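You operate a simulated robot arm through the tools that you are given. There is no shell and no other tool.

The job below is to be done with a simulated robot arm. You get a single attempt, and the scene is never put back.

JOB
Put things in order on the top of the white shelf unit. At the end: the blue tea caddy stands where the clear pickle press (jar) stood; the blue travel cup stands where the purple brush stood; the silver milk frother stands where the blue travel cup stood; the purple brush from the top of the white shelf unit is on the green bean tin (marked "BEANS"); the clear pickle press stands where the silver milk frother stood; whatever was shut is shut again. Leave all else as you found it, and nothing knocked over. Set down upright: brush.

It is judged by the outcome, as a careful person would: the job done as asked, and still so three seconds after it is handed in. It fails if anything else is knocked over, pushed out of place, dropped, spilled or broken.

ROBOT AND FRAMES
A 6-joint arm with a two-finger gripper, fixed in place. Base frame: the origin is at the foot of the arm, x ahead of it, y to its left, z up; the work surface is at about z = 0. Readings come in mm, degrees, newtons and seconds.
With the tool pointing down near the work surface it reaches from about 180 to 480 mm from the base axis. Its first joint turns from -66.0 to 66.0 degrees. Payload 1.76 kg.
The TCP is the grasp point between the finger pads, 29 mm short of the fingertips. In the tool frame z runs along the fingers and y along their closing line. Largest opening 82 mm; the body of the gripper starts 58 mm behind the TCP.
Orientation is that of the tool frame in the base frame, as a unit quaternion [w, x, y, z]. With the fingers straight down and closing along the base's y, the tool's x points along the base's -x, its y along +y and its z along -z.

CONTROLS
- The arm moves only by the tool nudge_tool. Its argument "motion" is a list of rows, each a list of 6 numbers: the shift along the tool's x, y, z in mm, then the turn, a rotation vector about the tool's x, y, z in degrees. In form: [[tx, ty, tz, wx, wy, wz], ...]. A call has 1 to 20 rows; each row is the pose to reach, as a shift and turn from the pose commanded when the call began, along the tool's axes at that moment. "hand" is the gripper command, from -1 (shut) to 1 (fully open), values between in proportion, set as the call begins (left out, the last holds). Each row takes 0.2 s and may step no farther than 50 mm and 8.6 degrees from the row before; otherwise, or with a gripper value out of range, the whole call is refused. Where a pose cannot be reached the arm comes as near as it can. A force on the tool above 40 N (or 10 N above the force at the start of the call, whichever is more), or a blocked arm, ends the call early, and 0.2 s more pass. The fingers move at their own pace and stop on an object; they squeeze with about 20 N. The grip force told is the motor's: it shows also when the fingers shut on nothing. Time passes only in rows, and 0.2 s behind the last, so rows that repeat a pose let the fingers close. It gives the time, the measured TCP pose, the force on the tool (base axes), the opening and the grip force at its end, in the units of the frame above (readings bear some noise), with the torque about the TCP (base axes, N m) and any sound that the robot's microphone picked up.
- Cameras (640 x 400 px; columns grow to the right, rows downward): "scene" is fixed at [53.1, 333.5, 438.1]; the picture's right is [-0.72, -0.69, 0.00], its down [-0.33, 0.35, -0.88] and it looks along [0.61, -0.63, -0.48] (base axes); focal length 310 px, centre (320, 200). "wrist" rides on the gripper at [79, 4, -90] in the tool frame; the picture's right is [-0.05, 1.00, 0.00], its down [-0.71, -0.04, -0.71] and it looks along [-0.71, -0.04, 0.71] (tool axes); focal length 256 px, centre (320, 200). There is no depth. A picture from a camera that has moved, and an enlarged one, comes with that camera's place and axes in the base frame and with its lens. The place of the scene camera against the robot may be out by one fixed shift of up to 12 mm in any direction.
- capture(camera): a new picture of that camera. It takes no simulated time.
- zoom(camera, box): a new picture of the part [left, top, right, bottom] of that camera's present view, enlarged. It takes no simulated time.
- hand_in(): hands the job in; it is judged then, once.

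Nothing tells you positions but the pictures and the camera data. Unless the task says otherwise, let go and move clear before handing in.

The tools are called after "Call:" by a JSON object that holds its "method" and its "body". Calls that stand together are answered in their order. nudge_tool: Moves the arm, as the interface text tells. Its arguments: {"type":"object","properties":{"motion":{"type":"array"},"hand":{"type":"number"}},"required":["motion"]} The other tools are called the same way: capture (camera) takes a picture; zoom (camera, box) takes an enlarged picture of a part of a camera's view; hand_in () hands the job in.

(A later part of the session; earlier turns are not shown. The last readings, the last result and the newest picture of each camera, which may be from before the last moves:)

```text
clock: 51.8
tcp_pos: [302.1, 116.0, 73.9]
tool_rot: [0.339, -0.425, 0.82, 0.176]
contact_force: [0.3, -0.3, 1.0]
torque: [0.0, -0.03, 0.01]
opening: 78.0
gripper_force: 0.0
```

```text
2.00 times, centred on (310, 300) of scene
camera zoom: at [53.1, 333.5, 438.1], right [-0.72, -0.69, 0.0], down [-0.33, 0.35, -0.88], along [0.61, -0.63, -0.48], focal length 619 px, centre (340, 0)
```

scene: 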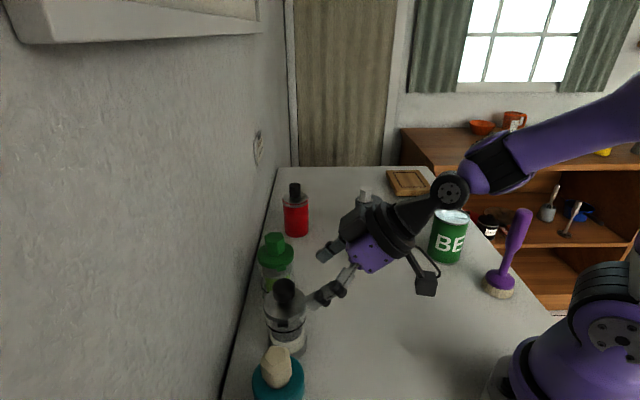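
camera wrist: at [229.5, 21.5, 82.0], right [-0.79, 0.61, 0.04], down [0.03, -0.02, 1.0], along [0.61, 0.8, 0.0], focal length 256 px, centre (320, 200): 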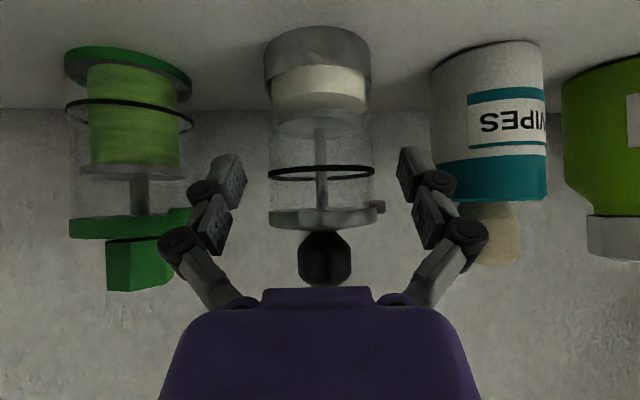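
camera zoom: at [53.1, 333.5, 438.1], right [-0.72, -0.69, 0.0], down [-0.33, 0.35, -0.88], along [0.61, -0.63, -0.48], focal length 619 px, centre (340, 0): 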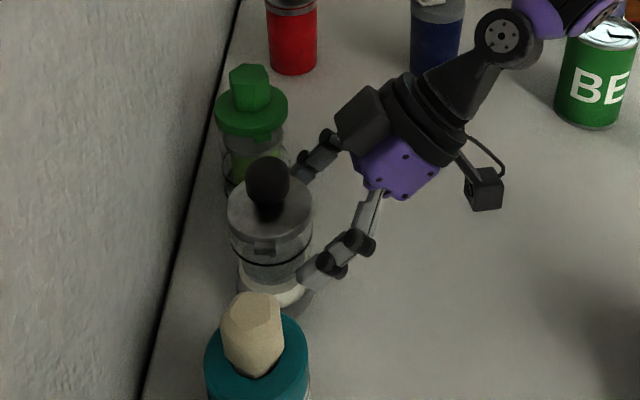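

Call:
{"method": "nudge_tool", "body": {"motion": [[-0.5, 0, 15, 0, 0, 0], [-1, 0, 30, 0, 0, 0], [-1.5, 0, 43.8, 0, 0, 0], [-1.5, 0, 43.8, 0, 0, 0]], "hand": 0.9}}

Call:
{"method": "capture", "body": {"camera": "wrist"}}

Call:
{"method": "zoom", "body": {"camera": "scene", "box": [220, 200, 400, 400]}}

```text
clock: 52.8
tcp_pos: [321.4, 144.3, 45.7]
tool_rot: [0.342, -0.425, 0.82, 0.175]
contact_force: [-5.1, -6.8, 19.6]
torque: [-0.23, 0.07, -0.06]
opening: 77.8
gripper_force: 0.1
```

```text
taken
camera wrist: at [249.0, 48.9, 53.8], right [-0.79, 0.61, 0.04], down [0.03, -0.02, 1.0], along [0.61, 0.79, 0.0], focal length 256 px, centre (320, 200)
```

wrist: 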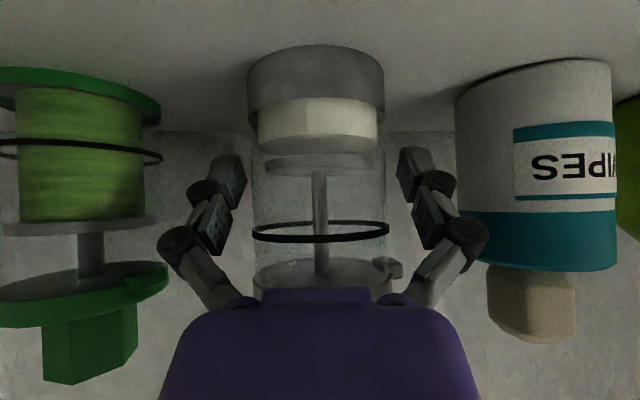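

```text
2.00 times, centred on (310, 300) of scene
camera zoom: at [53.1, 333.5, 438.2], right [-0.72, -0.69, 0.0], down [-0.33, 0.35, -0.88], along [0.61, -0.63, -0.48], focal length 619 px, centre (340, 0)
```

zoom: 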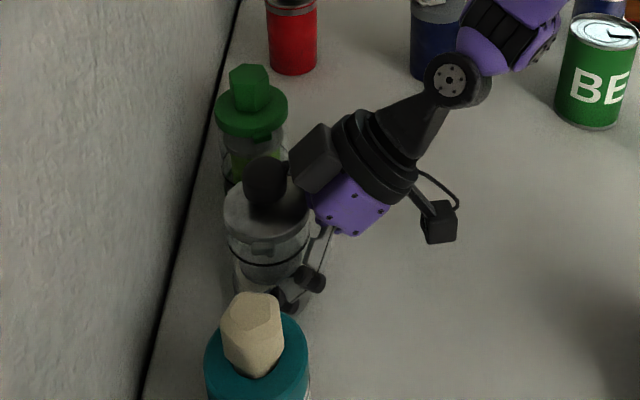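

There is contact (~20 N): the palm is just touching the frother's lid edge. I'll back off up and slightly away immediately, then re-check.

Call:
{"method": "nudge_tool", "body": {"motion": [[-1.2, 0, -2.8, 0, 0, 0], [-2.4, 0, -5.6, 0, 0, 0], [-2.4, 0, -5.6, 0, 0, 0]], "hand": 0.9}}

Call:
{"method": "capture", "body": {"camera": "wrist"}}

Call:
{"method": "zoom", "body": {"camera": "scene", "box": [240, 240, 360, 360]}}

```text
clock: 53.6
tcp_pos: [320.1, 140.8, 51.3]
tool_rot: [0.34, -0.425, 0.82, 0.176]
contact_force: [0.1, 0.1, -0.4]
torque: [0.01, 0.0, -0.04]
opening: 77.9
gripper_force: 0.0
```

```text
taken
camera wrist: at [247.2, 46.7, 58.6], right [-0.79, 0.61, 0.04], down [0.03, -0.02, 1.0], along [0.61, 0.8, 0.0], focal length 256 px, centre (320, 200)
```

wrist: 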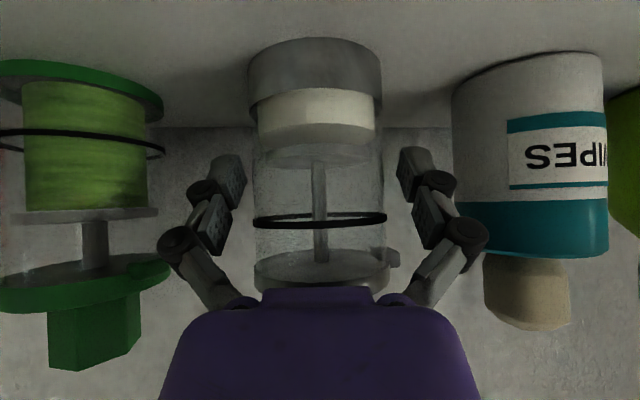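

```text
3.33 times, centred on (300, 300) of scene
camera zoom: at [53.1, 333.5, 438.1], right [-0.72, -0.69, 0.0], down [-0.33, 0.35, -0.88], along [0.61, -0.63, -0.48], focal length 1032 px, centre (387, -133)
```

zoom: 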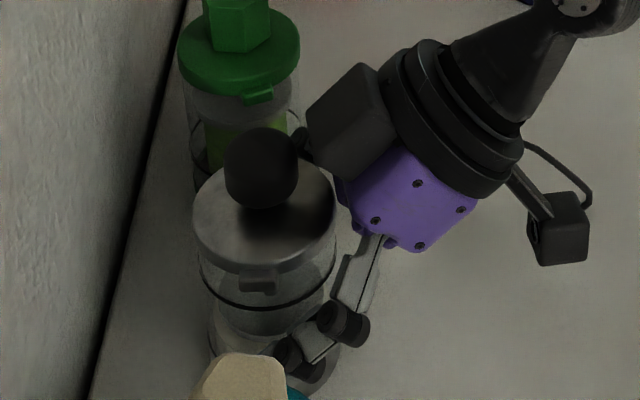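

Contact is clear and the frother stands undisturbed. Now closing on its glass body below the seal ring.

Call:
{"method": "nudge_tool", "body": {"motion": [[-1, 0, 1, 0, 0, 0], [-1, 0, 1, 0, 0, 0], [-1, 0, 1, 0, 0, 0]], "hand": -1}}

Call:
{"method": "capture", "body": {"camera": "wrist"}}

Call:
{"method": "zoom", "body": {"camera": "scene", "box": [240, 240, 360, 360]}}

```text
clock: 54.4
tcp_pos: [321.0, 141.5, 50.4]
tool_rot: [0.341, -0.425, 0.82, 0.176]
contact_force: [-0.9, -2.0, 8.8]
torque: [0.13, -0.02, 0.0]
opening: 57.6
gripper_force: 19.5
```

```text
taken
camera wrist: at [248.5, 47.6, 58.9], right [-0.79, 0.61, 0.04], down [0.03, -0.02, 1.0], along [0.61, 0.8, 0.0], focal length 256 px, centre (320, 200)
```

wrist: 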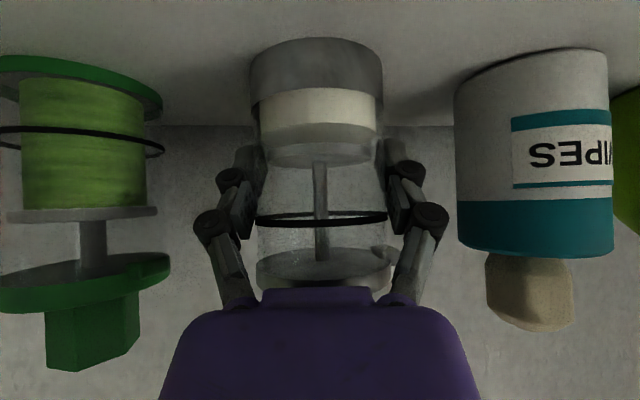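

```text
3.33 times, centred on (300, 300) of scene
camera zoom: at [53.1, 333.5, 438.1], right [-0.72, -0.69, 0.0], down [-0.33, 0.35, -0.88], along [0.61, -0.63, -0.48], focal length 1032 px, centre (387, -133)
```

zoom: 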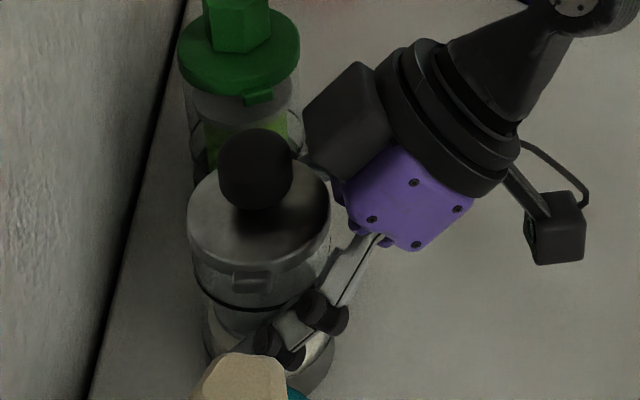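

Gripped (57.6 mm). I'll lift very slowly by a few millimetres and check for slip against the seal ring and base.

Call:
{"method": "nudge_tool", "body": {"motion": [[-1.4, 0, -1.4, 0, 0, 0], [-2.8, 0, -2.8, 0, 0, 0], [-4.2, 0, -4.2, 0, 0, 0], [-5.7, 0, -5.7, 0, 0, 0], [-7.1, 0, -7.1, 0, 0, 0]]}}

Call:
{"method": "capture", "body": {"camera": "wrist"}}

Call:
{"method": "zoom", "body": {"camera": "scene", "box": [240, 240, 360, 360]}}

```text
clock: 55.6
tcp_pos: [322.0, 142.6, 59.6]
tool_rot: [0.34, -0.425, 0.82, 0.176]
contact_force: [-0.5, 0.1, -1.1]
torque: [0.01, 0.0, 0.01]
opening: 57.5
gripper_force: 19.9
```

```text
taken
camera wrist: at [248.2, 47.1, 68.2], right [-0.79, 0.61, 0.04], down [0.03, -0.02, 1.0], along [0.61, 0.8, 0.0], focal length 256 px, centre (320, 200)
```

wrist: 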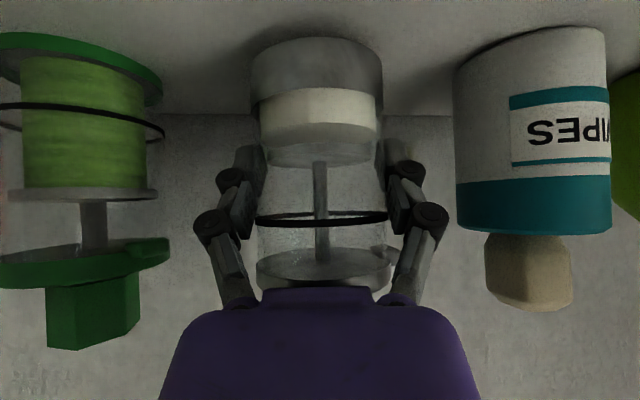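

```text
3.33 times, centred on (300, 300) of scene
camera zoom: at [53.1, 333.5, 438.1], right [-0.72, -0.69, 0.0], down [-0.33, 0.35, -0.88], along [0.61, -0.63, -0.48], focal length 1032 px, centre (387, -133)
```

zoom: 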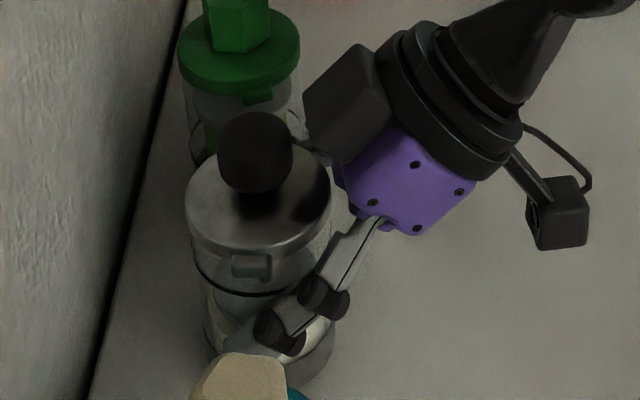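

No slip this time. I'll carry the frother slowly, close to the table: first straight back from the row.

Call:
{"method": "nudge_tool", "body": {"motion": [[3, 0, -3, 0, 0, 0], [8, 0, -8, 0, 0, 0], [15, 0, -15, 0, 0, 0], [22, 0, -22, 0, 0, 0], [29, 0, -29, 0, 0, 0], [36, 0, -36, 0, 0, 0], [43, 0, -43, 0, 0, 0], [48, 0, -48, 0, 0, 0], [50, 0, -50, 0, 0, 0]]}}

Call:
{"method": "capture", "body": {"camera": "wrist"}}

Call:
{"method": "capture", "body": {"camera": "scene"}}

```text
clock: 57.6
tcp_pos: [281.4, 83.5, 60.2]
tool_rot: [0.34, -0.425, 0.82, 0.176]
contact_force: [0.4, 0.2, -1.6]
torque: [-0.01, 0.0, 0.02]
opening: 57.6
gripper_force: 20.7
```

```text
taken
camera wrist: at [207.6, -11.0, 68.2], right [-0.79, 0.61, 0.04], down [0.03, -0.02, 1.0], along [0.61, 0.8, 0.0], focal length 256 px, centre (320, 200)
```

wrist: 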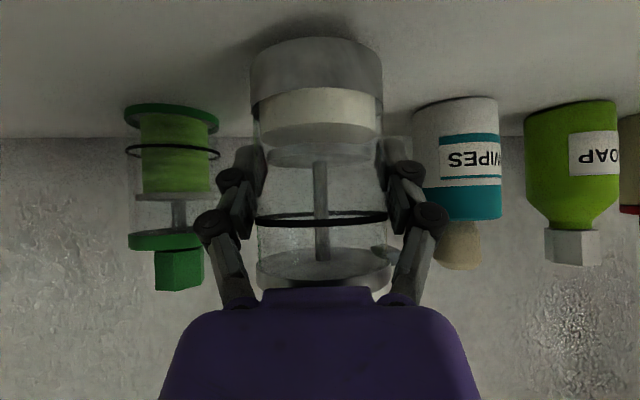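

```text
taken
```

scene: 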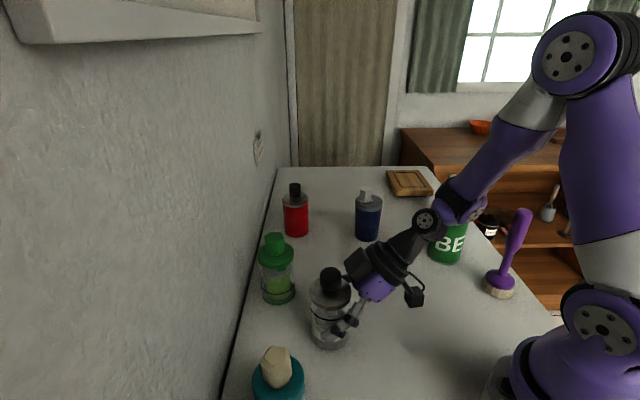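

Held steadily. Now carrying it sideways past the press (≥19 mm clearance) to a point in front of the cup's old place.

Call:
{"method": "nudge_tool", "body": {"motion": [[0.5, -3.9, -0.5, 0.1, 0, 0.1], [1.5, -11.7, -1.5, 0.4, 0, 0.4], [3.1, -23.3, -3.1, 0.7, 0, 0.7], [4.9, -36.9, -4.9, 1.1, 0, 1.1], [6.7, -50.5, -6.7, 1.6, 0, 1.6], [8.5, -64.2, -8.5, 2, 0, 2], [10.3, -77.8, -10.3, 2.4, 0, 2.4], [12.1, -91.4, -12.1, 2.8, 0, 2.8], [13.9, -105, -13.9, 3.2, 0, 3.2], [15.7, -118.6, -15.7, 3.7, 0, 3.7], [17.5, -132.2, -17.5, 4.1, 0, 4.1], [19.4, -145.8, -19.3, 4.5, 0, 4.5], [21.2, -159.4, -21.1, 4.9, 0, 4.9], [23, -173, -22.9, 5.3, 0, 5.3], [24.5, -184.7, -24.4, 5.7, 0, 5.7], [25.8, -194.4, -25.7, 6, 0, 6], [25.8, -194.4, -25.7, 6, 0, 6]]}}

Call:
{"method": "capture", "body": {"camera": "wrist"}}

Call:
{"method": "capture", "body": {"camera": "scene"}}

```text
clock: 61.2
tcp_pos: [418.5, -57.0, 58.4]
tool_rot: [0.352, -0.364, 0.849, 0.151]
contact_force: [0.3, 0.1, -1.2]
torque: [0.02, -0.01, 0.05]
opening: 57.8
gripper_force: 19.4
```

```text
taken
camera wrist: at [332.6, -140.1, 67.5], right [-0.7, 0.72, 0.04], down [0.03, -0.03, 1.0], along [0.72, 0.7, 0.0], focal length 256 px, centre (320, 200)
```

wrist: 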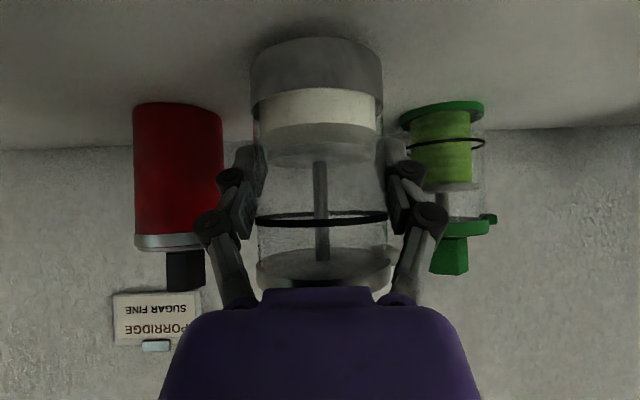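

```text
taken
```

scene: 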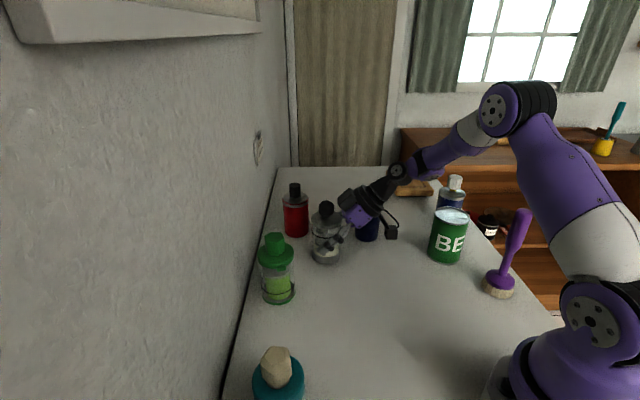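

The press looks slightly off in this view; I'll zoom to check whether it stands straight.

Call:
{"method": "zoom", "body": {"camera": "wrist", "box": [380, 80, 520, 290]}}

Call:
{"method": "zoom", "body": {"camera": "scene", "box": [230, 220, 330, 320]}}

Call:
{"method": "zoom", "body": {"camera": "scene", "box": [270, 170, 420, 290]}}

```text
1.90 times, centred on (450, 185) of wrist
camera zoom: at [332.6, -140.1, 67.5], right [-0.7, 0.72, 0.04], down [0.03, -0.03, 1.0], along [0.72, 0.7, 0.0], focal length 488 px, centre (72, 229)
```

zoom: 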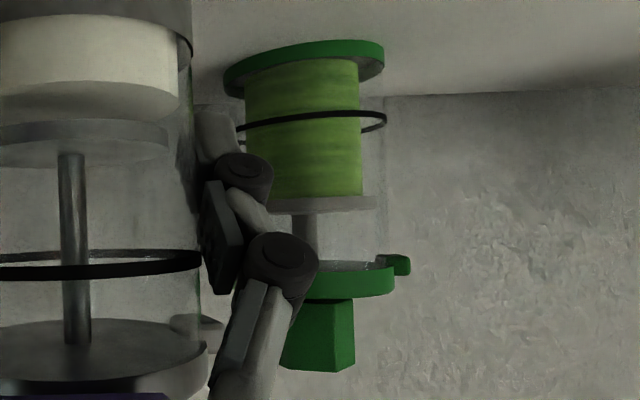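

```text
4.00 times, centred on (280, 270) of scene
camera zoom: at [53.2, 333.5, 438.1], right [-0.72, -0.69, 0.0], down [-0.33, 0.35, -0.88], along [0.61, -0.63, -0.48], focal length 1238 px, centre (480, -80)
```

zoom: 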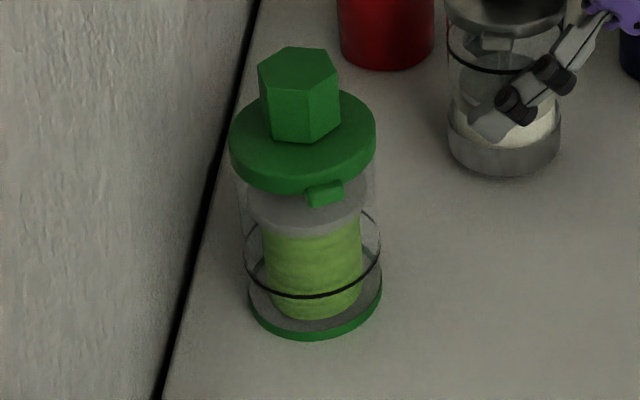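

```text
3.33 times, centred on (345, 230) of scene
camera zoom: at [53.2, 333.5, 438.1], right [-0.72, -0.69, 0.0], down [-0.33, 0.35, -0.88], along [0.61, -0.63, -0.48], focal length 1032 px, centre (237, 100)
```

zoom: 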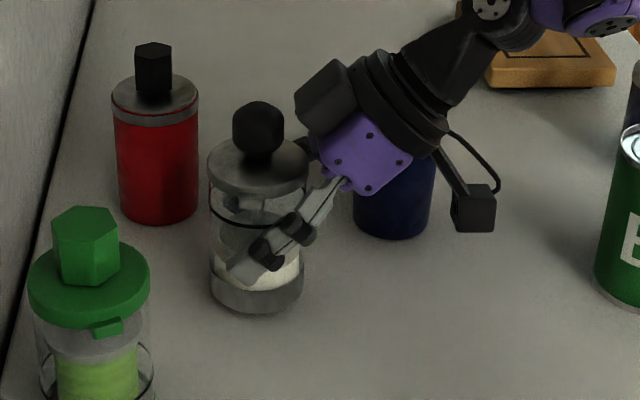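

Everything is upright. Moving the frother forward into the cup's old place.

Call:
{"method": "nudge_tool", "body": {"motion": [[-3, 0, 3, 0, 0, 0], [-9, -0.3, 9, 0, 0, 0], [-16, -0.6, 16, 0, 0, 0], [-23, -0.9, 23, 0, 0, 0], [-30, -1.2, 30, 0, 0, 0], [-37, -1.5, 37, 0, 0, 0], [-43, -1.8, 43, 0, 0, 0], [-47.5, -1.8, 47.7, 0, 0, 0], [-49.6, -1.8, 49.8, 0, 0, 0], [-49.6, -1.8, 49.8, 0, 0, 0]]}}

Call:
{"method": "capture", "body": {"camera": "wrist"}}

Call:
{"method": "zoom", "body": {"camera": "scene", "box": [230, 170, 380, 310]}}

```text
clock: 63.4
tcp_pos: [468.3, -8.0, 58.8]
tool_rot: [0.352, -0.363, 0.85, 0.151]
contact_force: [-0.3, 0.2, -1.6]
torque: [0.0, 0.0, 0.04]
opening: 57.9
gripper_force: 20.2
```

```text
taken
camera wrist: at [381.7, -90.9, 68.0], right [-0.7, 0.72, 0.04], down [0.03, -0.03, 1.0], along [0.72, 0.7, 0.0], focal length 256 px, centre (320, 200)
```

wrist: 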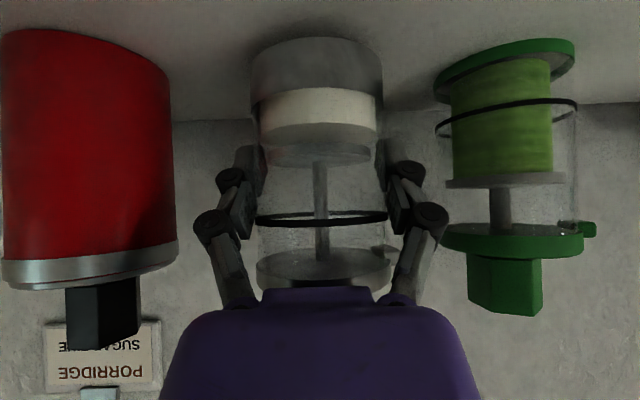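

```text
2.86 times, centred on (305, 240) of scene
camera zoom: at [53.2, 333.5, 438.1], right [-0.72, -0.69, 0.0], down [-0.33, 0.35, -0.88], along [0.61, -0.63, -0.48], focal length 884 px, centre (363, 86)
```

zoom: 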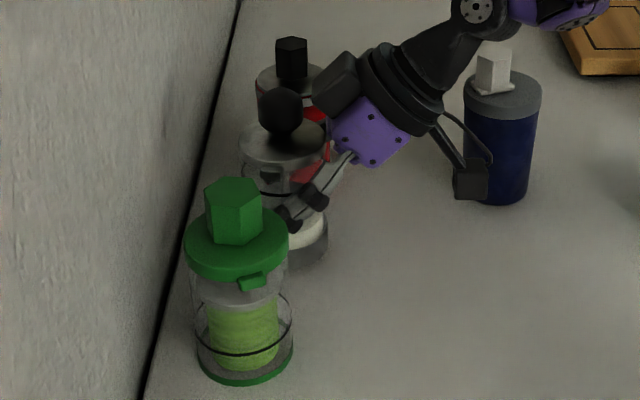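

Call:
{"method": "nudge_tool", "body": {"motion": [[0, 0.2, 2.5, 0, 0, 0], [1.5, 0.2, 4, 0, 0, 0], [3, 0.2, 5.5, 0, 0, 0], [3, 0.2, 5.5, 0, 0, 0]]}}

Call:
{"method": "nudge_tool", "body": {"motion": [[0.7, 0, 0.7, 0, 0, 0], [1.4, 0, 1.4, 0, 0, 0], [1.4, 0, 1.4, 0, 0, 0]]}}

```text
clock: 64.4
tcp_pos: [469.3, -7.3, 54.5]
tool_rot: [0.352, -0.364, 0.849, 0.151]
contact_force: [-0.4, -0.1, -1.4]
torque: [0.0, 0.01, 0.02]
opening: 57.5
gripper_force: 20.1
```

```text
clock: 65.2
tcp_pos: [467.7, -5.7, 51.0]
tool_rot: [0.353, -0.364, 0.848, 0.152]
contact_force: [0.6, 0.3, -1.3]
torque: [-0.01, 0.01, -0.01]
opening: 58.0
gripper_force: 20.0
```

Call:
{"method": "nudge_tool", "body": {"motion": [[0.7, 0, 0.7, 0, 0, 0], [0.7, 0, 0.7, 0, 0, 0]]}}

Call:
{"method": "nudge_tool", "body": {"motion": [[0.7, 0, 0.7, 0, 0, 0], [0.7, 0, 0.7, 0, 0, 0]]}}

```text
clock: 65.8
tcp_pos: [469.5, -6.4, 50.5]
tool_rot: [0.352, -0.364, 0.849, 0.152]
contact_force: [-0.1, 1.1, 2.0]
torque: [0.13, 0.0, 0.02]
opening: 57.7
gripper_force: 20.0
```

```text
clock: 66.4
tcp_pos: [469.6, -7.6, 50.7]
tool_rot: [0.353, -0.364, 0.848, 0.151]
contact_force: [-2.4, 1.3, 10.4]
torque: [0.15, -0.02, 0.1]
opening: 57.9
gripper_force: 20.1
```

Touch-down. Easing off and opening gently.

Call:
{"method": "nudge_tool", "body": {"motion": [[-0.5, 0, -0.5, 0, 0, 0], [-0.5, 0, -0.5, 0, 0, 0]], "hand": 0.55}}

Call:
{"method": "nudge_tool", "body": {"motion": [[-0.5, 0, -0.5, 0, 0, 0], [-0.5, 0, -0.5, 0, 0, 0]], "hand": 0.85}}

Call:
{"method": "capture", "body": {"camera": "wrist"}}

Call:
{"method": "zoom", "body": {"camera": "scene", "box": [230, 170, 380, 310]}}

```text
clock: 67.0
tcp_pos: [469.7, -6.8, 50.3]
tool_rot: [0.351, -0.363, 0.85, 0.15]
contact_force: [-0.8, -0.3, -1.5]
torque: [0.01, -0.03, 0.0]
opening: 63.5
gripper_force: 0.0
```

```text
clock: 67.6
tcp_pos: [469.6, -6.5, 53.0]
tool_rot: [0.351, -0.364, 0.85, 0.15]
contact_force: [0.7, -0.1, -0.1]
torque: [0.01, -0.03, 0.05]
opening: 75.8
gripper_force: 0.0
```

```text
taken
camera wrist: at [383.2, -89.2, 59.7], right [-0.7, 0.72, 0.04], down [0.03, -0.03, 1.0], along [0.72, 0.7, 0.0], focal length 256 px, centre (320, 200)
```

wrist: 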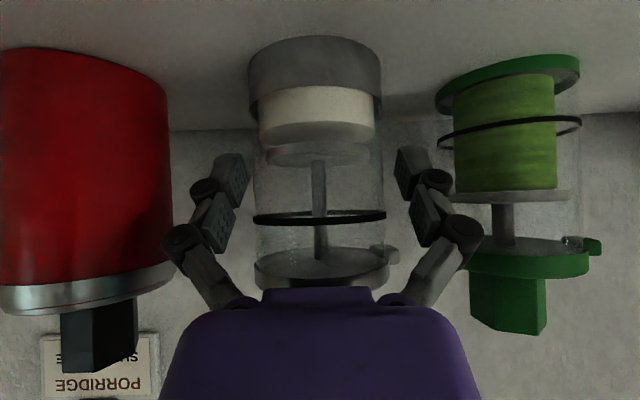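

```text
2.86 times, centred on (305, 240) of scene
camera zoom: at [53.1, 333.5, 438.1], right [-0.72, -0.69, 0.0], down [-0.33, 0.35, -0.88], along [0.61, -0.63, -0.48], focal length 884 px, centre (363, 86)
```

zoom: 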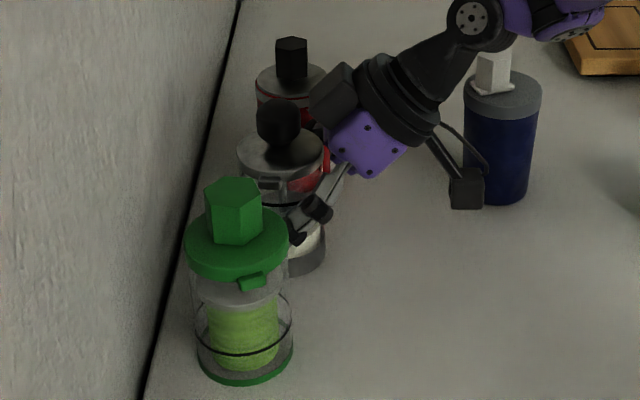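

The frother stands at the cup's old place (about 471, -3.5). Backing away and moving to view the press.

Call:
{"method": "nudge_tool", "body": {"motion": [[12, 0, -12, 0, 0, 0], [32, 0, -32, 0, 0, 0], [52, 0, -52, 0, 0, 0], [70.6, 0, -70.8, 0, 0, 0]], "hand": 0.85}}

Call:
{"method": "nudge_tool", "body": {"motion": [[-20.4, 26.1, -7.2, 0, 0, 0], [-40.8, 52.2, -14.4, 0, 0, 0], [-61, 78.3, -21.5, 0, 0, 0], [-81.5, 104.4, -28.7, 0, 0, 0], [-81.5, 104.4, -28.7, 0, 0, 0]], "hand": 0.9}}

Call:
{"method": "capture", "body": {"camera": "wrist"}}

Call:
{"method": "capture", "body": {"camera": "scene"}}

```text
clock: 68.6
tcp_pos: [398.9, -77.7, 51.9]
tool_rot: [0.353, -0.364, 0.849, 0.15]
contact_force: [0.5, -0.8, 0.2]
torque: [-0.03, 0.05, 0.02]
opening: 75.9
gripper_force: 0.1
```

```text
clock: 69.8
tcp_pos: [351.8, 20.2, 129.0]
tool_rot: [0.352, -0.364, 0.849, 0.151]
contact_force: [0.6, 0.5, 0.1]
torque: [-0.02, -0.02, 0.02]
opening: 78.2
gripper_force: 0.2
```

```text
taken
camera wrist: at [265.0, -62.6, 137.4], right [-0.7, 0.72, 0.04], down [0.03, -0.03, 1.0], along [0.72, 0.7, 0.0], focal length 256 px, centre (320, 200)
```

wrist: 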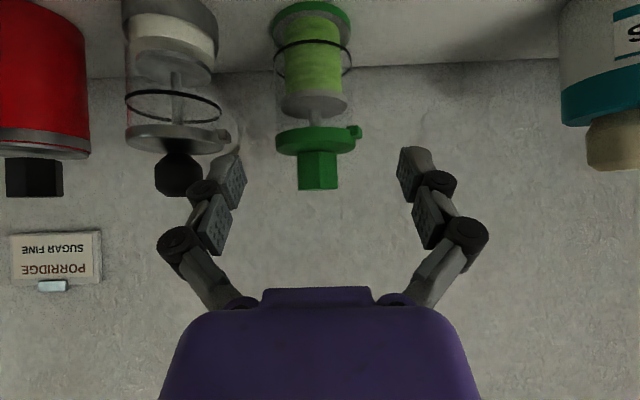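

```text
taken
```

scene: 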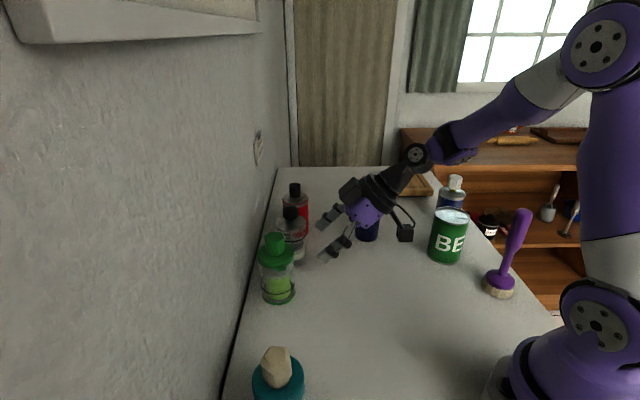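

Call:
{"method": "zoom", "body": {"camera": "wrist", "box": [240, 0, 400, 200]}}

```text
2.00 times, centred on (320, 100) of wrist
camera zoom: at [265.0, -62.6, 137.4], right [-0.7, 0.72, 0.04], down [0.03, -0.03, 1.0], along [0.72, 0.7, 0.0], focal length 512 px, centre (320, 400)
```

zoom: 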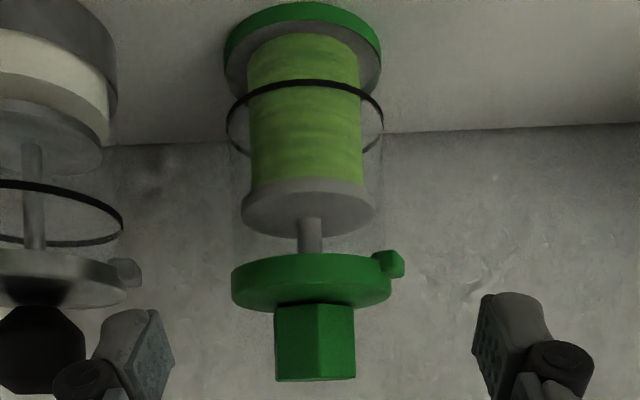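

The press is at about (415, 80.5). To keep my knuckle well clear of the frother I'll turn the heading to about 30° and line up again.

Call:
{"method": "nudge_tool", "body": {"motion": [[-0.9, 6.8, 0.9, 3.9, 0, 3.9], [-1.9, 13.6, 1.9, 7.8, 0, 7.8], [-2.8, 20.4, 2.8, 11.65, 0, 11.7], [-2.8, 20.4, 2.8, 11.65, 0, 11.7]], "hand": 0.75}}

Call:
{"method": "capture", "body": {"camera": "wrist"}}

Call:
{"method": "zoom", "body": {"camera": "wrist", "box": [240, 0, 400, 200]}}

```text
clock: 70.8
tcp_pos: [339.0, 36.5, 127.2]
tool_rot: [0.369, -0.237, 0.893, 0.098]
contact_force: [0.3, 0.2, 0.7]
torque: [0.01, 0.03, -0.04]
opening: 71.6
gripper_force: 0.1
```

```text
taken
camera wrist: at [232.1, -18.2, 136.8], right [-0.46, 0.89, 0.04], down [0.02, -0.03, 1.0], along [0.89, 0.46, 0.0], focal length 256 px, centre (320, 200)
```

wrist: 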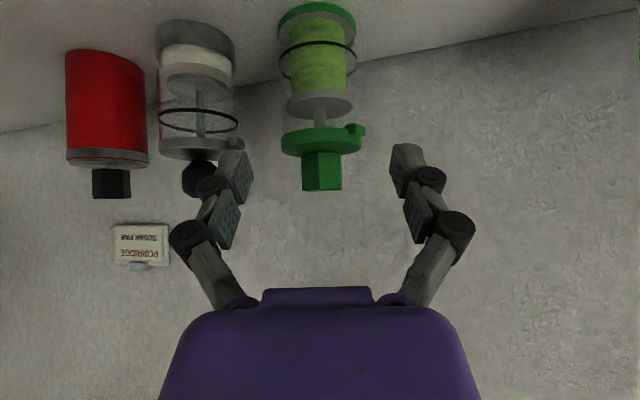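

```text
2.00 times, centred on (320, 100) of wrist
camera zoom: at [232.1, -18.2, 136.8], right [-0.46, 0.89, 0.04], down [0.02, -0.03, 1.0], along [0.89, 0.46, 0.0], focal length 512 px, centre (320, 400)
```

zoom: 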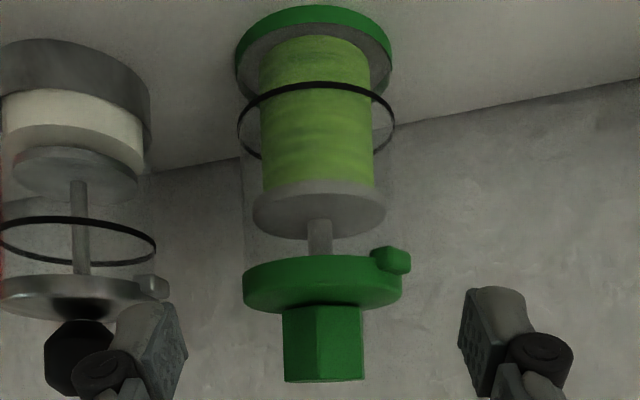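

Aligned with the press. Moving in along the tool axis, stopping partway to check.

Call:
{"method": "nudge_tool", "body": {"motion": [[-2, 0, 25, 0, 0, 0], [-4, 0, 50, 0, 0, 0], [-6, 0, 75, 0, 0, 0], [-6, 0, 75, 0, 0, 0]], "hand": 0.75}}

Call:
{"method": "capture", "body": {"camera": "wrist"}}

Call:
{"method": "zoom", "body": {"camera": "scene", "box": [220, 180, 380, 320]}}

```text
clock: 71.8
tcp_pos: [386.6, 64.5, 80.8]
tool_rot: [0.371, -0.237, 0.892, 0.099]
contact_force: [0.0, 0.2, -0.1]
torque: [0.0, 0.0, -0.01]
opening: 71.8
gripper_force: 0.0
```

```text
taken
camera wrist: at [280.3, 10.2, 88.6], right [-0.46, 0.88, 0.04], down [0.02, -0.03, 1.0], along [0.89, 0.46, 0.0], focal length 256 px, centre (320, 200)
```

wrist: 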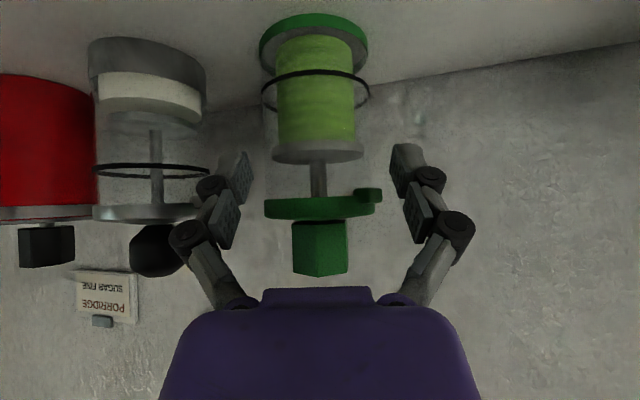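

```text
2.86 times, centred on (300, 250) of scene
camera zoom: at [53.2, 333.5, 438.1], right [-0.72, -0.69, 0.0], down [-0.33, 0.35, -0.88], along [0.61, -0.63, -0.48], focal length 884 px, centre (377, 57)
```

zoom: 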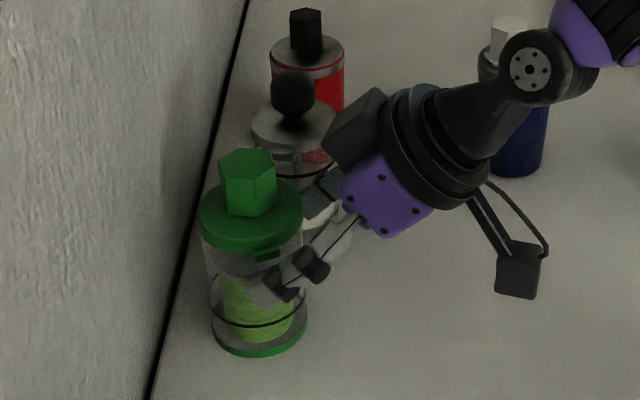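

The lid's tab would sit too close to a finger at this heading, so I'll back out along the tool axis and use a ~46° heading, where the tab stays clear of the fingers.

Call:
{"method": "nudge_tool", "body": {"motion": [[2, 0, -25, 0, 0, 0], [4, 0, -50, 0, 0, 0], [6, 0, -75, 0, 0, 0]], "hand": 0.75}}

Call:
{"method": "nudge_tool", "body": {"motion": [[-1, -8.1, 1, -3.8, 0, -3.8], [-2, -16.3, 2, -7.7, 0, -7.7], [-3, -24.4, 3, -11.5, 0, -11.5], [-3, -24.4, 3, -11.5, 0, -11.5]], "hand": 0.72}}

Call:
{"method": "capture", "body": {"camera": "wrist"}}

Call:
{"method": "zoom", "body": {"camera": "wrist", "box": [240, 0, 400, 200]}}

```text
clock: 72.6
tcp_pos: [336.4, 37.9, 131.1]
tool_rot: [0.37, -0.238, 0.893, 0.099]
contact_force: [-0.3, 0.8, -0.5]
torque: [0.0, 0.0, -0.02]
opening: 71.8
gripper_force: 0.1
```

```text
clock: 73.6
tcp_pos: [354.4, 18.8, 130.0]
tool_rot: [0.352, -0.362, 0.85, 0.151]
contact_force: [0.7, 0.5, 0.1]
torque: [0.01, -0.01, 0.0]
opening: 70.5
gripper_force: 0.1
```

```text
taken
camera wrist: at [267.4, -64.2, 137.6], right [-0.69, 0.72, 0.04], down [0.03, -0.03, 1.0], along [0.72, 0.7, 0.0], focal length 256 px, centre (320, 200)
```

wrist: 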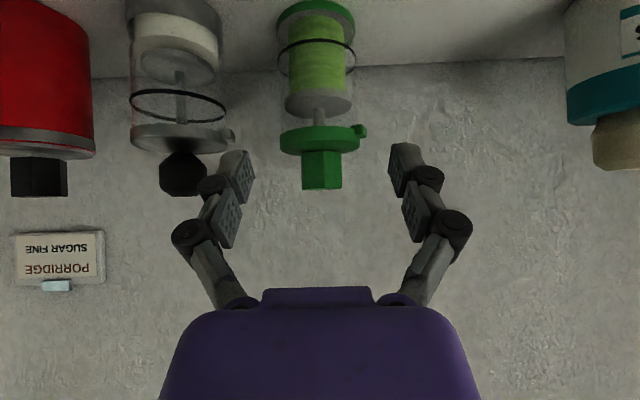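

```text
2.00 times, centred on (320, 100) of wrist
camera zoom: at [267.4, -64.2, 137.6], right [-0.69, 0.72, 0.04], down [0.03, -0.03, 1.0], along [0.72, 0.7, 0.0], focal length 512 px, centre (320, 400)
```

zoom: 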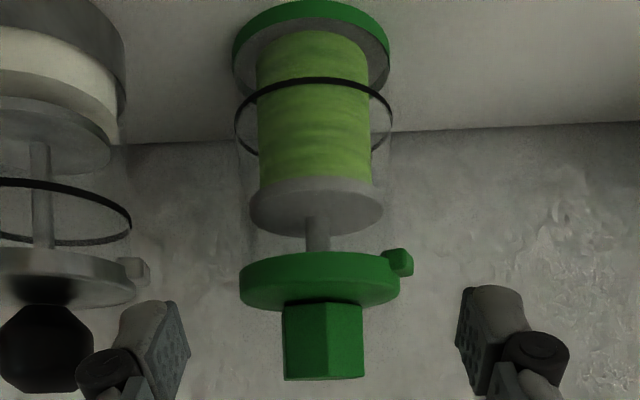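

Call:
{"method": "nudge_tool", "body": {"motion": [[-1.5, -0.5, 25, 0, 0, 0], [-3, -1, 50, 0, 0, 0], [-4.6, -1, 75, 0, 0, 0], [-4.6, -1, 75, 0, 0, 0]], "hand": 0.72}}

Call:
{"method": "capture", "body": {"camera": "wrist"}}

Call:
{"method": "zoom", "body": {"camera": "scene", "box": [220, 180, 380, 320]}}

```text
clock: 74.6
tcp_pos: [395.0, 59.0, 79.4]
tool_rot: [0.352, -0.362, 0.85, 0.151]
contact_force: [0.2, 0.0, 0.4]
torque: [0.02, -0.02, -0.03]
opening: 70.4
gripper_force: 0.0
```

```text
taken
camera wrist: at [307.9, -24.0, 88.3], right [-0.69, 0.72, 0.04], down [0.03, -0.03, 1.0], along [0.72, 0.69, 0.0], focal length 256 px, centre (320, 200)
```

wrist: 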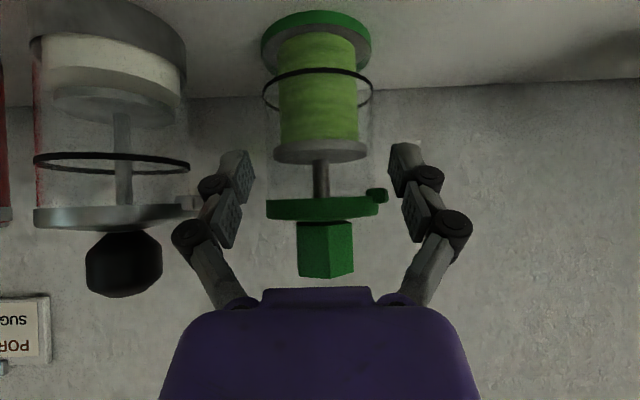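

```text
2.86 times, centred on (300, 250) of scene
camera zoom: at [53.1, 333.5, 438.1], right [-0.72, -0.69, 0.0], down [-0.33, 0.35, -0.88], along [0.61, -0.63, -0.48], focal length 884 px, centre (377, 57)
```

zoom: 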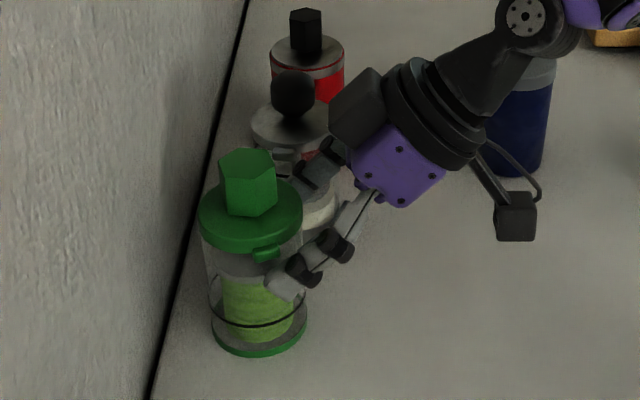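

Call:
{"method": "nudge_tool", "body": {"motion": [[-0.5, 0, 13, 0, 0, 0], [-1, 0, 26, 0, 0, 0], [-1.5, 0, 38.8, 0, 0, 0], [-1.5, 0, 38.8, 0, 0, 0]], "hand": 0.72}}

Call:
{"method": "capture", "body": {"camera": "wrist"}}

Call:
{"method": "zoom", "body": {"camera": "scene", "box": [220, 180, 380, 320]}}

```text
clock: 75.6
tcp_pos: [413.3, 78.7, 53.4]
tool_rot: [0.352, -0.362, 0.85, 0.151]
contact_force: [-0.2, 0.1, -0.2]
torque: [0.0, -0.01, -0.01]
opening: 70.5
gripper_force: 0.1
```

```text
taken
camera wrist: at [327.5, -4.0, 61.6], right [-0.69, 0.72, 0.04], down [0.03, -0.03, 1.0], along [0.72, 0.69, 0.0], focal length 256 px, centre (320, 200)
```

wrist: 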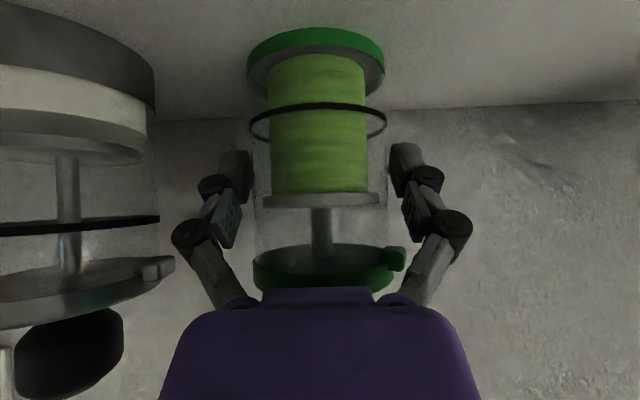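

```text
2.86 times, centred on (300, 250) of scene
camera zoom: at [53.1, 333.5, 438.1], right [-0.72, -0.69, 0.0], down [-0.33, 0.35, -0.88], along [0.61, -0.63, -0.48], focal length 884 px, centre (377, 57)
```

zoom: 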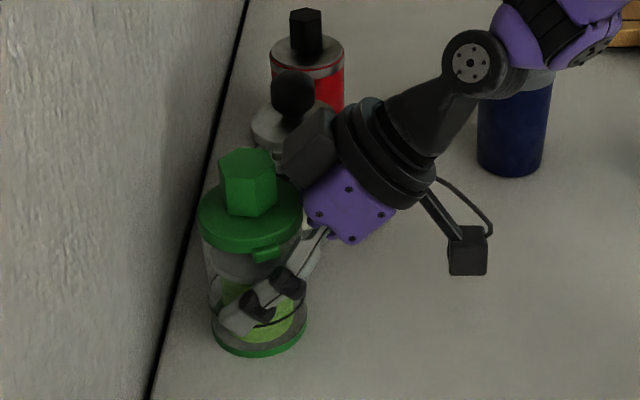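

Call:
{"method": "nudge_tool", "body": {"motion": [[0, 0, 0, 0, 0, 0], [0, 0, 0, 0, 0, 0], [0, 0, 0, 0, 0, 0]], "hand": -1}}

Call:
{"method": "capture", "body": {"camera": "wrist"}}

Call:
{"method": "zoom", "body": {"camera": "scene", "box": [220, 180, 380, 320]}}

```text
clock: 76.4
tcp_pos: [414.6, 78.3, 53.1]
tool_rot: [0.353, -0.361, 0.85, 0.149]
contact_force: [0.0, -0.6, 7.0]
torque: [0.24, 0.05, 0.03]
opening: 60.2
gripper_force: 20.0
```

```text
taken
camera wrist: at [327.7, -3.9, 61.9], right [-0.69, 0.72, 0.04], down [0.03, -0.03, 1.0], along [0.72, 0.69, 0.0], focal length 256 px, centre (320, 200)
```

wrist: 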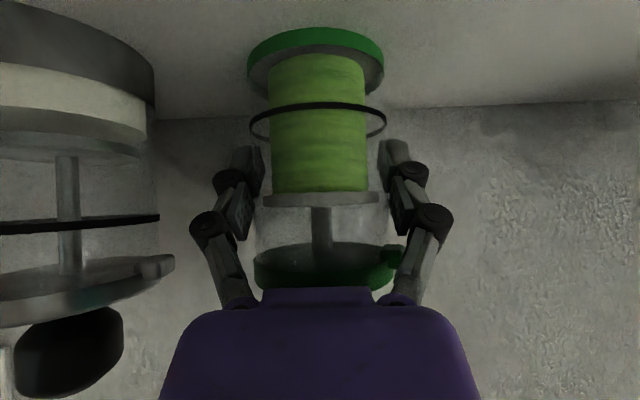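

```text
2.86 times, centred on (300, 250) of scene
camera zoom: at [53.1, 333.5, 438.1], right [-0.72, -0.69, 0.0], down [-0.33, 0.35, -0.88], along [0.61, -0.63, -0.48], focal length 884 px, centre (377, 57)
```

zoom: 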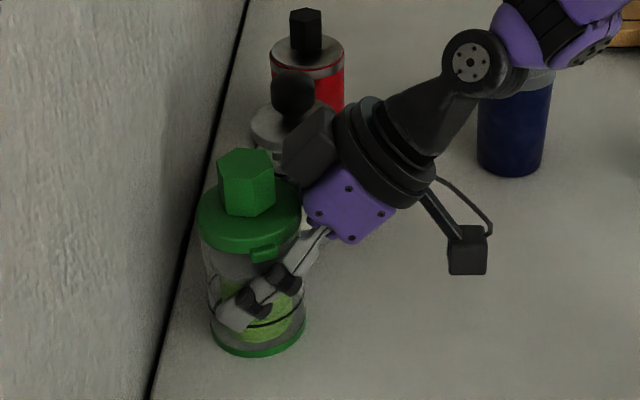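

Call:
{"method": "zoom", "body": {"camera": "wrist", "box": [180, 120, 460, 310]}}

Call:
{"method": "zoom", "body": {"camera": "scene", "box": [260, 220, 330, 300]}}

```text
2.11 times, centred on (320, 215) of wrist
camera zoom: at [327.7, -3.9, 61.9], right [-0.69, 0.72, 0.04], down [0.03, -0.03, 1.0], along [0.72, 0.69, 0.0], focal length 539 px, centre (320, 168)
```

zoom: 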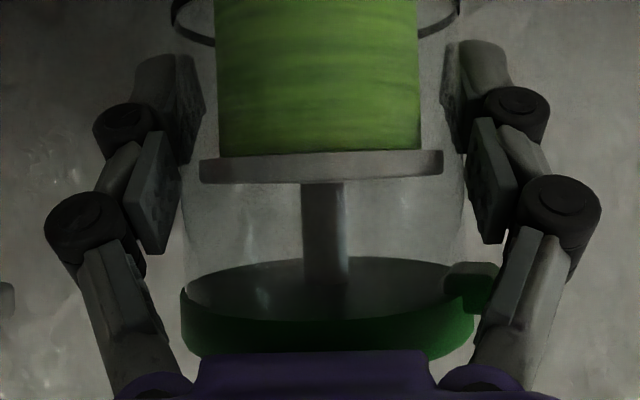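

```text
5.00 times, centred on (295, 260) of scene
camera zoom: at [53.1, 333.5, 438.1], right [-0.72, -0.69, 0.0], down [-0.33, 0.35, -0.88], along [0.61, -0.63, -0.48], focal length 1547 px, centre (445, -100)
```

zoom: 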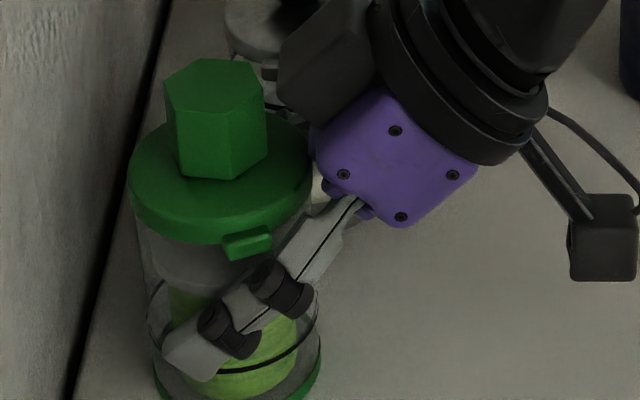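

The pads are on the glass. Lifting very slowly and checking.

Call:
{"method": "nudge_tool", "body": {"motion": [[-1.4, 0, -1.4, 0, 0, 0], [-2.8, 0, -2.8, 0, 0, 0], [-4.2, 0, -4.2, 0, 0, 0], [-5.7, 0, -5.7, 0, 0, 0], [-7.1, 0, -7.1, 0, 0, 0]]}}

Call:
{"method": "capture", "body": {"camera": "wrist"}}

Call:
{"method": "zoom", "body": {"camera": "scene", "box": [220, 180, 380, 320]}}

```text
clock: 77.6
tcp_pos: [413.7, 78.2, 63.7]
tool_rot: [0.351, -0.362, 0.85, 0.151]
contact_force: [0.2, -0.5, -1.1]
torque: [0.04, 0.0, 0.0]
opening: 60.7
gripper_force: 19.8
```

```text
taken
camera wrist: at [327.4, -4.4, 71.7], right [-0.69, 0.72, 0.04], down [0.03, -0.03, 1.0], along [0.72, 0.69, 0.0], focal length 256 px, centre (320, 200)
```

wrist: 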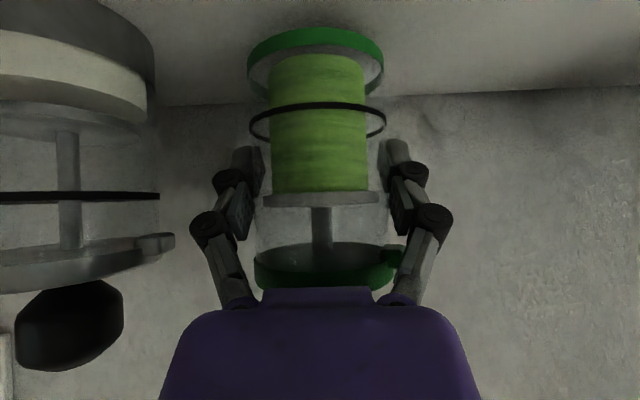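

```text
2.86 times, centred on (300, 250) of scene
camera zoom: at [53.1, 333.5, 438.1], right [-0.72, -0.69, 0.0], down [-0.33, 0.35, -0.88], along [0.61, -0.63, -0.48], focal length 884 px, centre (377, 57)
```

zoom: 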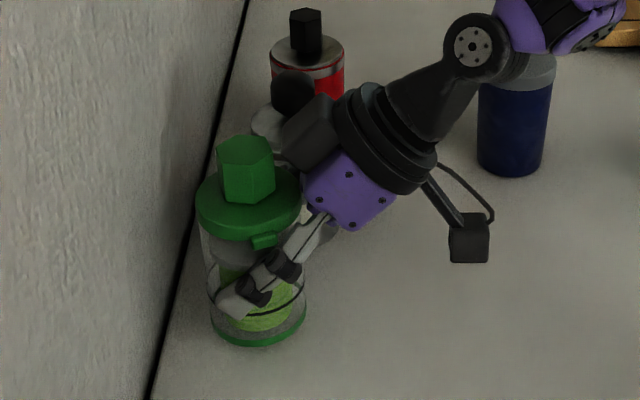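

No slip. Carrying the press back from the row, then across toward the frother's old place.

Call:
{"method": "nudge_tool", "body": {"motion": [[3, 0, -3, 0, 0, 0], [8, 0, -8, 0, 0, 0], [15, 0, -15, 0, 0, 0], [22, 0, -22, 0, 0, 0], [29, 0, -29, 0, 0, 0], [36, 0, -36, 0, 0, 0], [43, 0, -43, 0, 0, 0], [49.5, 0, -49.5, 0, 0, 0], [53, 0, -53.1, 0, 0, 0], [53, 0, -53.1, 0, 0, 0]]}}

Call:
{"method": "nudge_tool", "body": {"motion": [[0.3, 3, -0.3, -0.2, 0, -0.2], [0.8, 10, -0.8, -0.6, 0, -0.6], [1.7, 20, -1.7, -1.3, 0, -1.3], [2.5, 30, -2.5, -1.9, 0, -1.9], [3.4, 40, -3.4, -2.5, 0, -2.5], [4.2, 50, -4.2, -3.2, 0, -3.2], [5.1, 60, -5.1, -3.8, 0, -3.8], [5.9, 70, -5.9, -4.4, 0, -4.4], [6.8, 80, -6.8, -5, 0, -5], [7.6, 90, -7.6, -5.7, 0, -5.7], [8.3, 97.5, -8.3, -6.1, 0, -6.1], [8.5, 100.7, -8.5, -6.35, 0, -6.37], [8.5, 100.7, -8.5, -6.35, 0, -6.37]]}}

Call:
{"method": "capture", "body": {"camera": "wrist"}}

Call:
{"method": "capture", "body": {"camera": "scene"}}

```text
clock: 79.8
tcp_pos: [361.5, 24.5, 63.6]
tool_rot: [0.353, -0.362, 0.85, 0.151]
contact_force: [0.0, 0.7, -1.0]
torque: [0.0, 0.02, 0.0]
opening: 59.9
gripper_force: 19.9
```

```text
clock: 82.6
tcp_pos: [281.4, 86.1, 63.7]
tool_rot: [0.34, -0.428, 0.818, 0.178]
contact_force: [-0.4, 0.2, -0.8]
torque: [-0.01, -0.02, 0.02]
opening: 60.1
gripper_force: 19.6
```

```text
taken
camera wrist: at [208.1, -8.8, 71.9], right [-0.8, 0.6, 0.04], down [0.03, -0.02, 1.0], along [0.6, 0.8, 0.0], focal length 256 px, centre (320, 200)
```

wrist: 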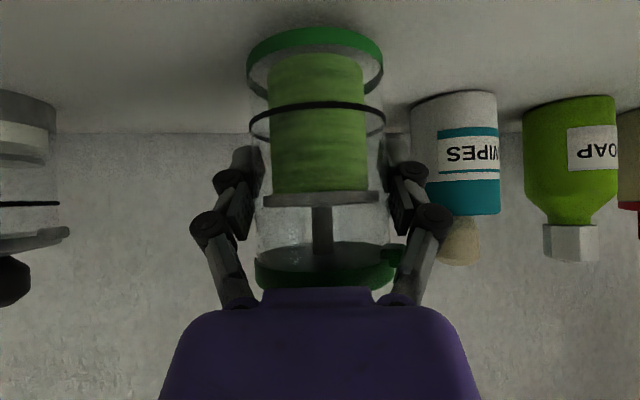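

```text
taken
```

scene: 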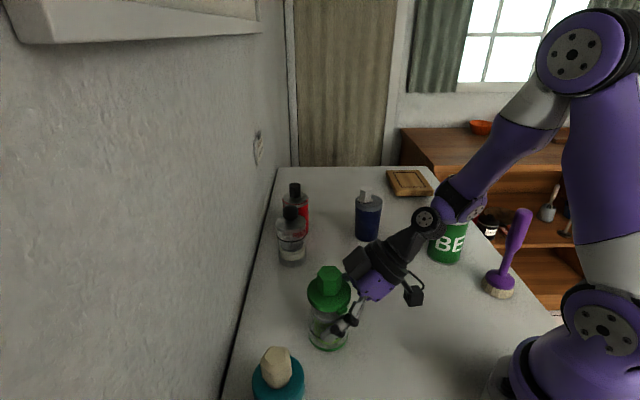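

Now moving the press forward into the frother's old place (about 320, 142).

Call:
{"method": "nudge_tool", "body": {"motion": [[-3, 0, 3, 0, 0, 0], [-9, -0.2, 9, 0, 0, 0], [-15, -0.4, 15, 0, 0, 0], [-21, -0.5, 21, 0, 0, 0], [-27, -0.6, 27, 0, 0, 0], [-33, -0.7, 33, 0, 0, 0], [-39, -0.8, 39, 0, 0, 0], [-44, -0.9, 44, 0, 0, 0], [-46.8, -0.9, 46.7, 0, 0, 0], [-46.8, -0.9, 46.7, 0, 0, 0]]}}

Call:
{"method": "capture", "body": {"camera": "wrist"}}

Call:
{"method": "zoom", "body": {"camera": "scene", "box": [220, 200, 400, 400]}}

```text
clock: 84.8
tcp_pos: [318.9, 138.4, 64.0]
tool_rot: [0.34, -0.427, 0.818, 0.178]
contact_force: [0.9, -0.7, -0.7]
torque: [0.01, 0.01, 0.01]
opening: 59.8
gripper_force: 20.3
```

```text
taken
camera wrist: at [246.7, 44.2, 72.0], right [-0.8, 0.6, 0.04], down [0.03, -0.02, 1.0], along [0.6, 0.8, 0.0], focal length 256 px, centre (320, 200)
```

wrist: 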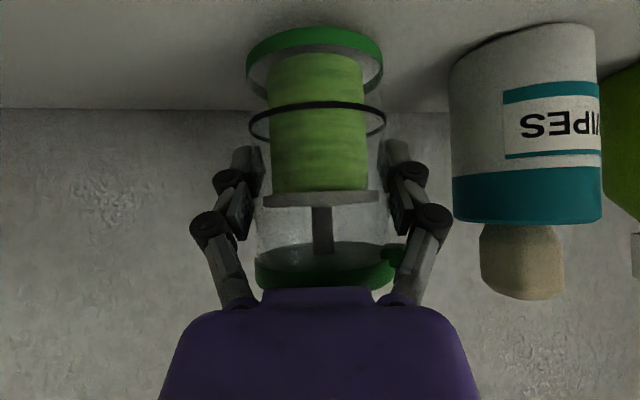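

```text
2.00 times, centred on (310, 300) of scene
camera zoom: at [53.1, 333.5, 438.1], right [-0.72, -0.69, 0.0], down [-0.33, 0.35, -0.88], along [0.61, -0.63, -0.48], focal length 619 px, centre (340, 0)
```

zoom: 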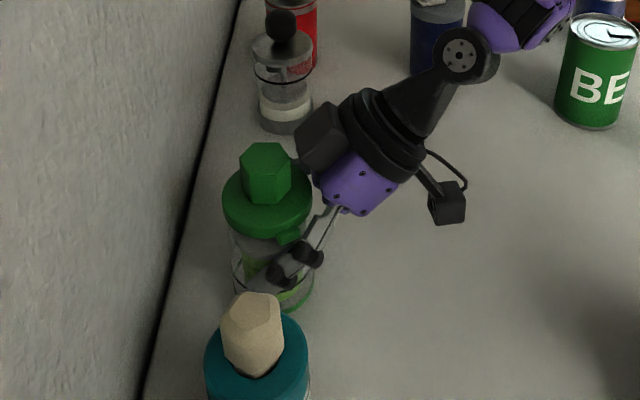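

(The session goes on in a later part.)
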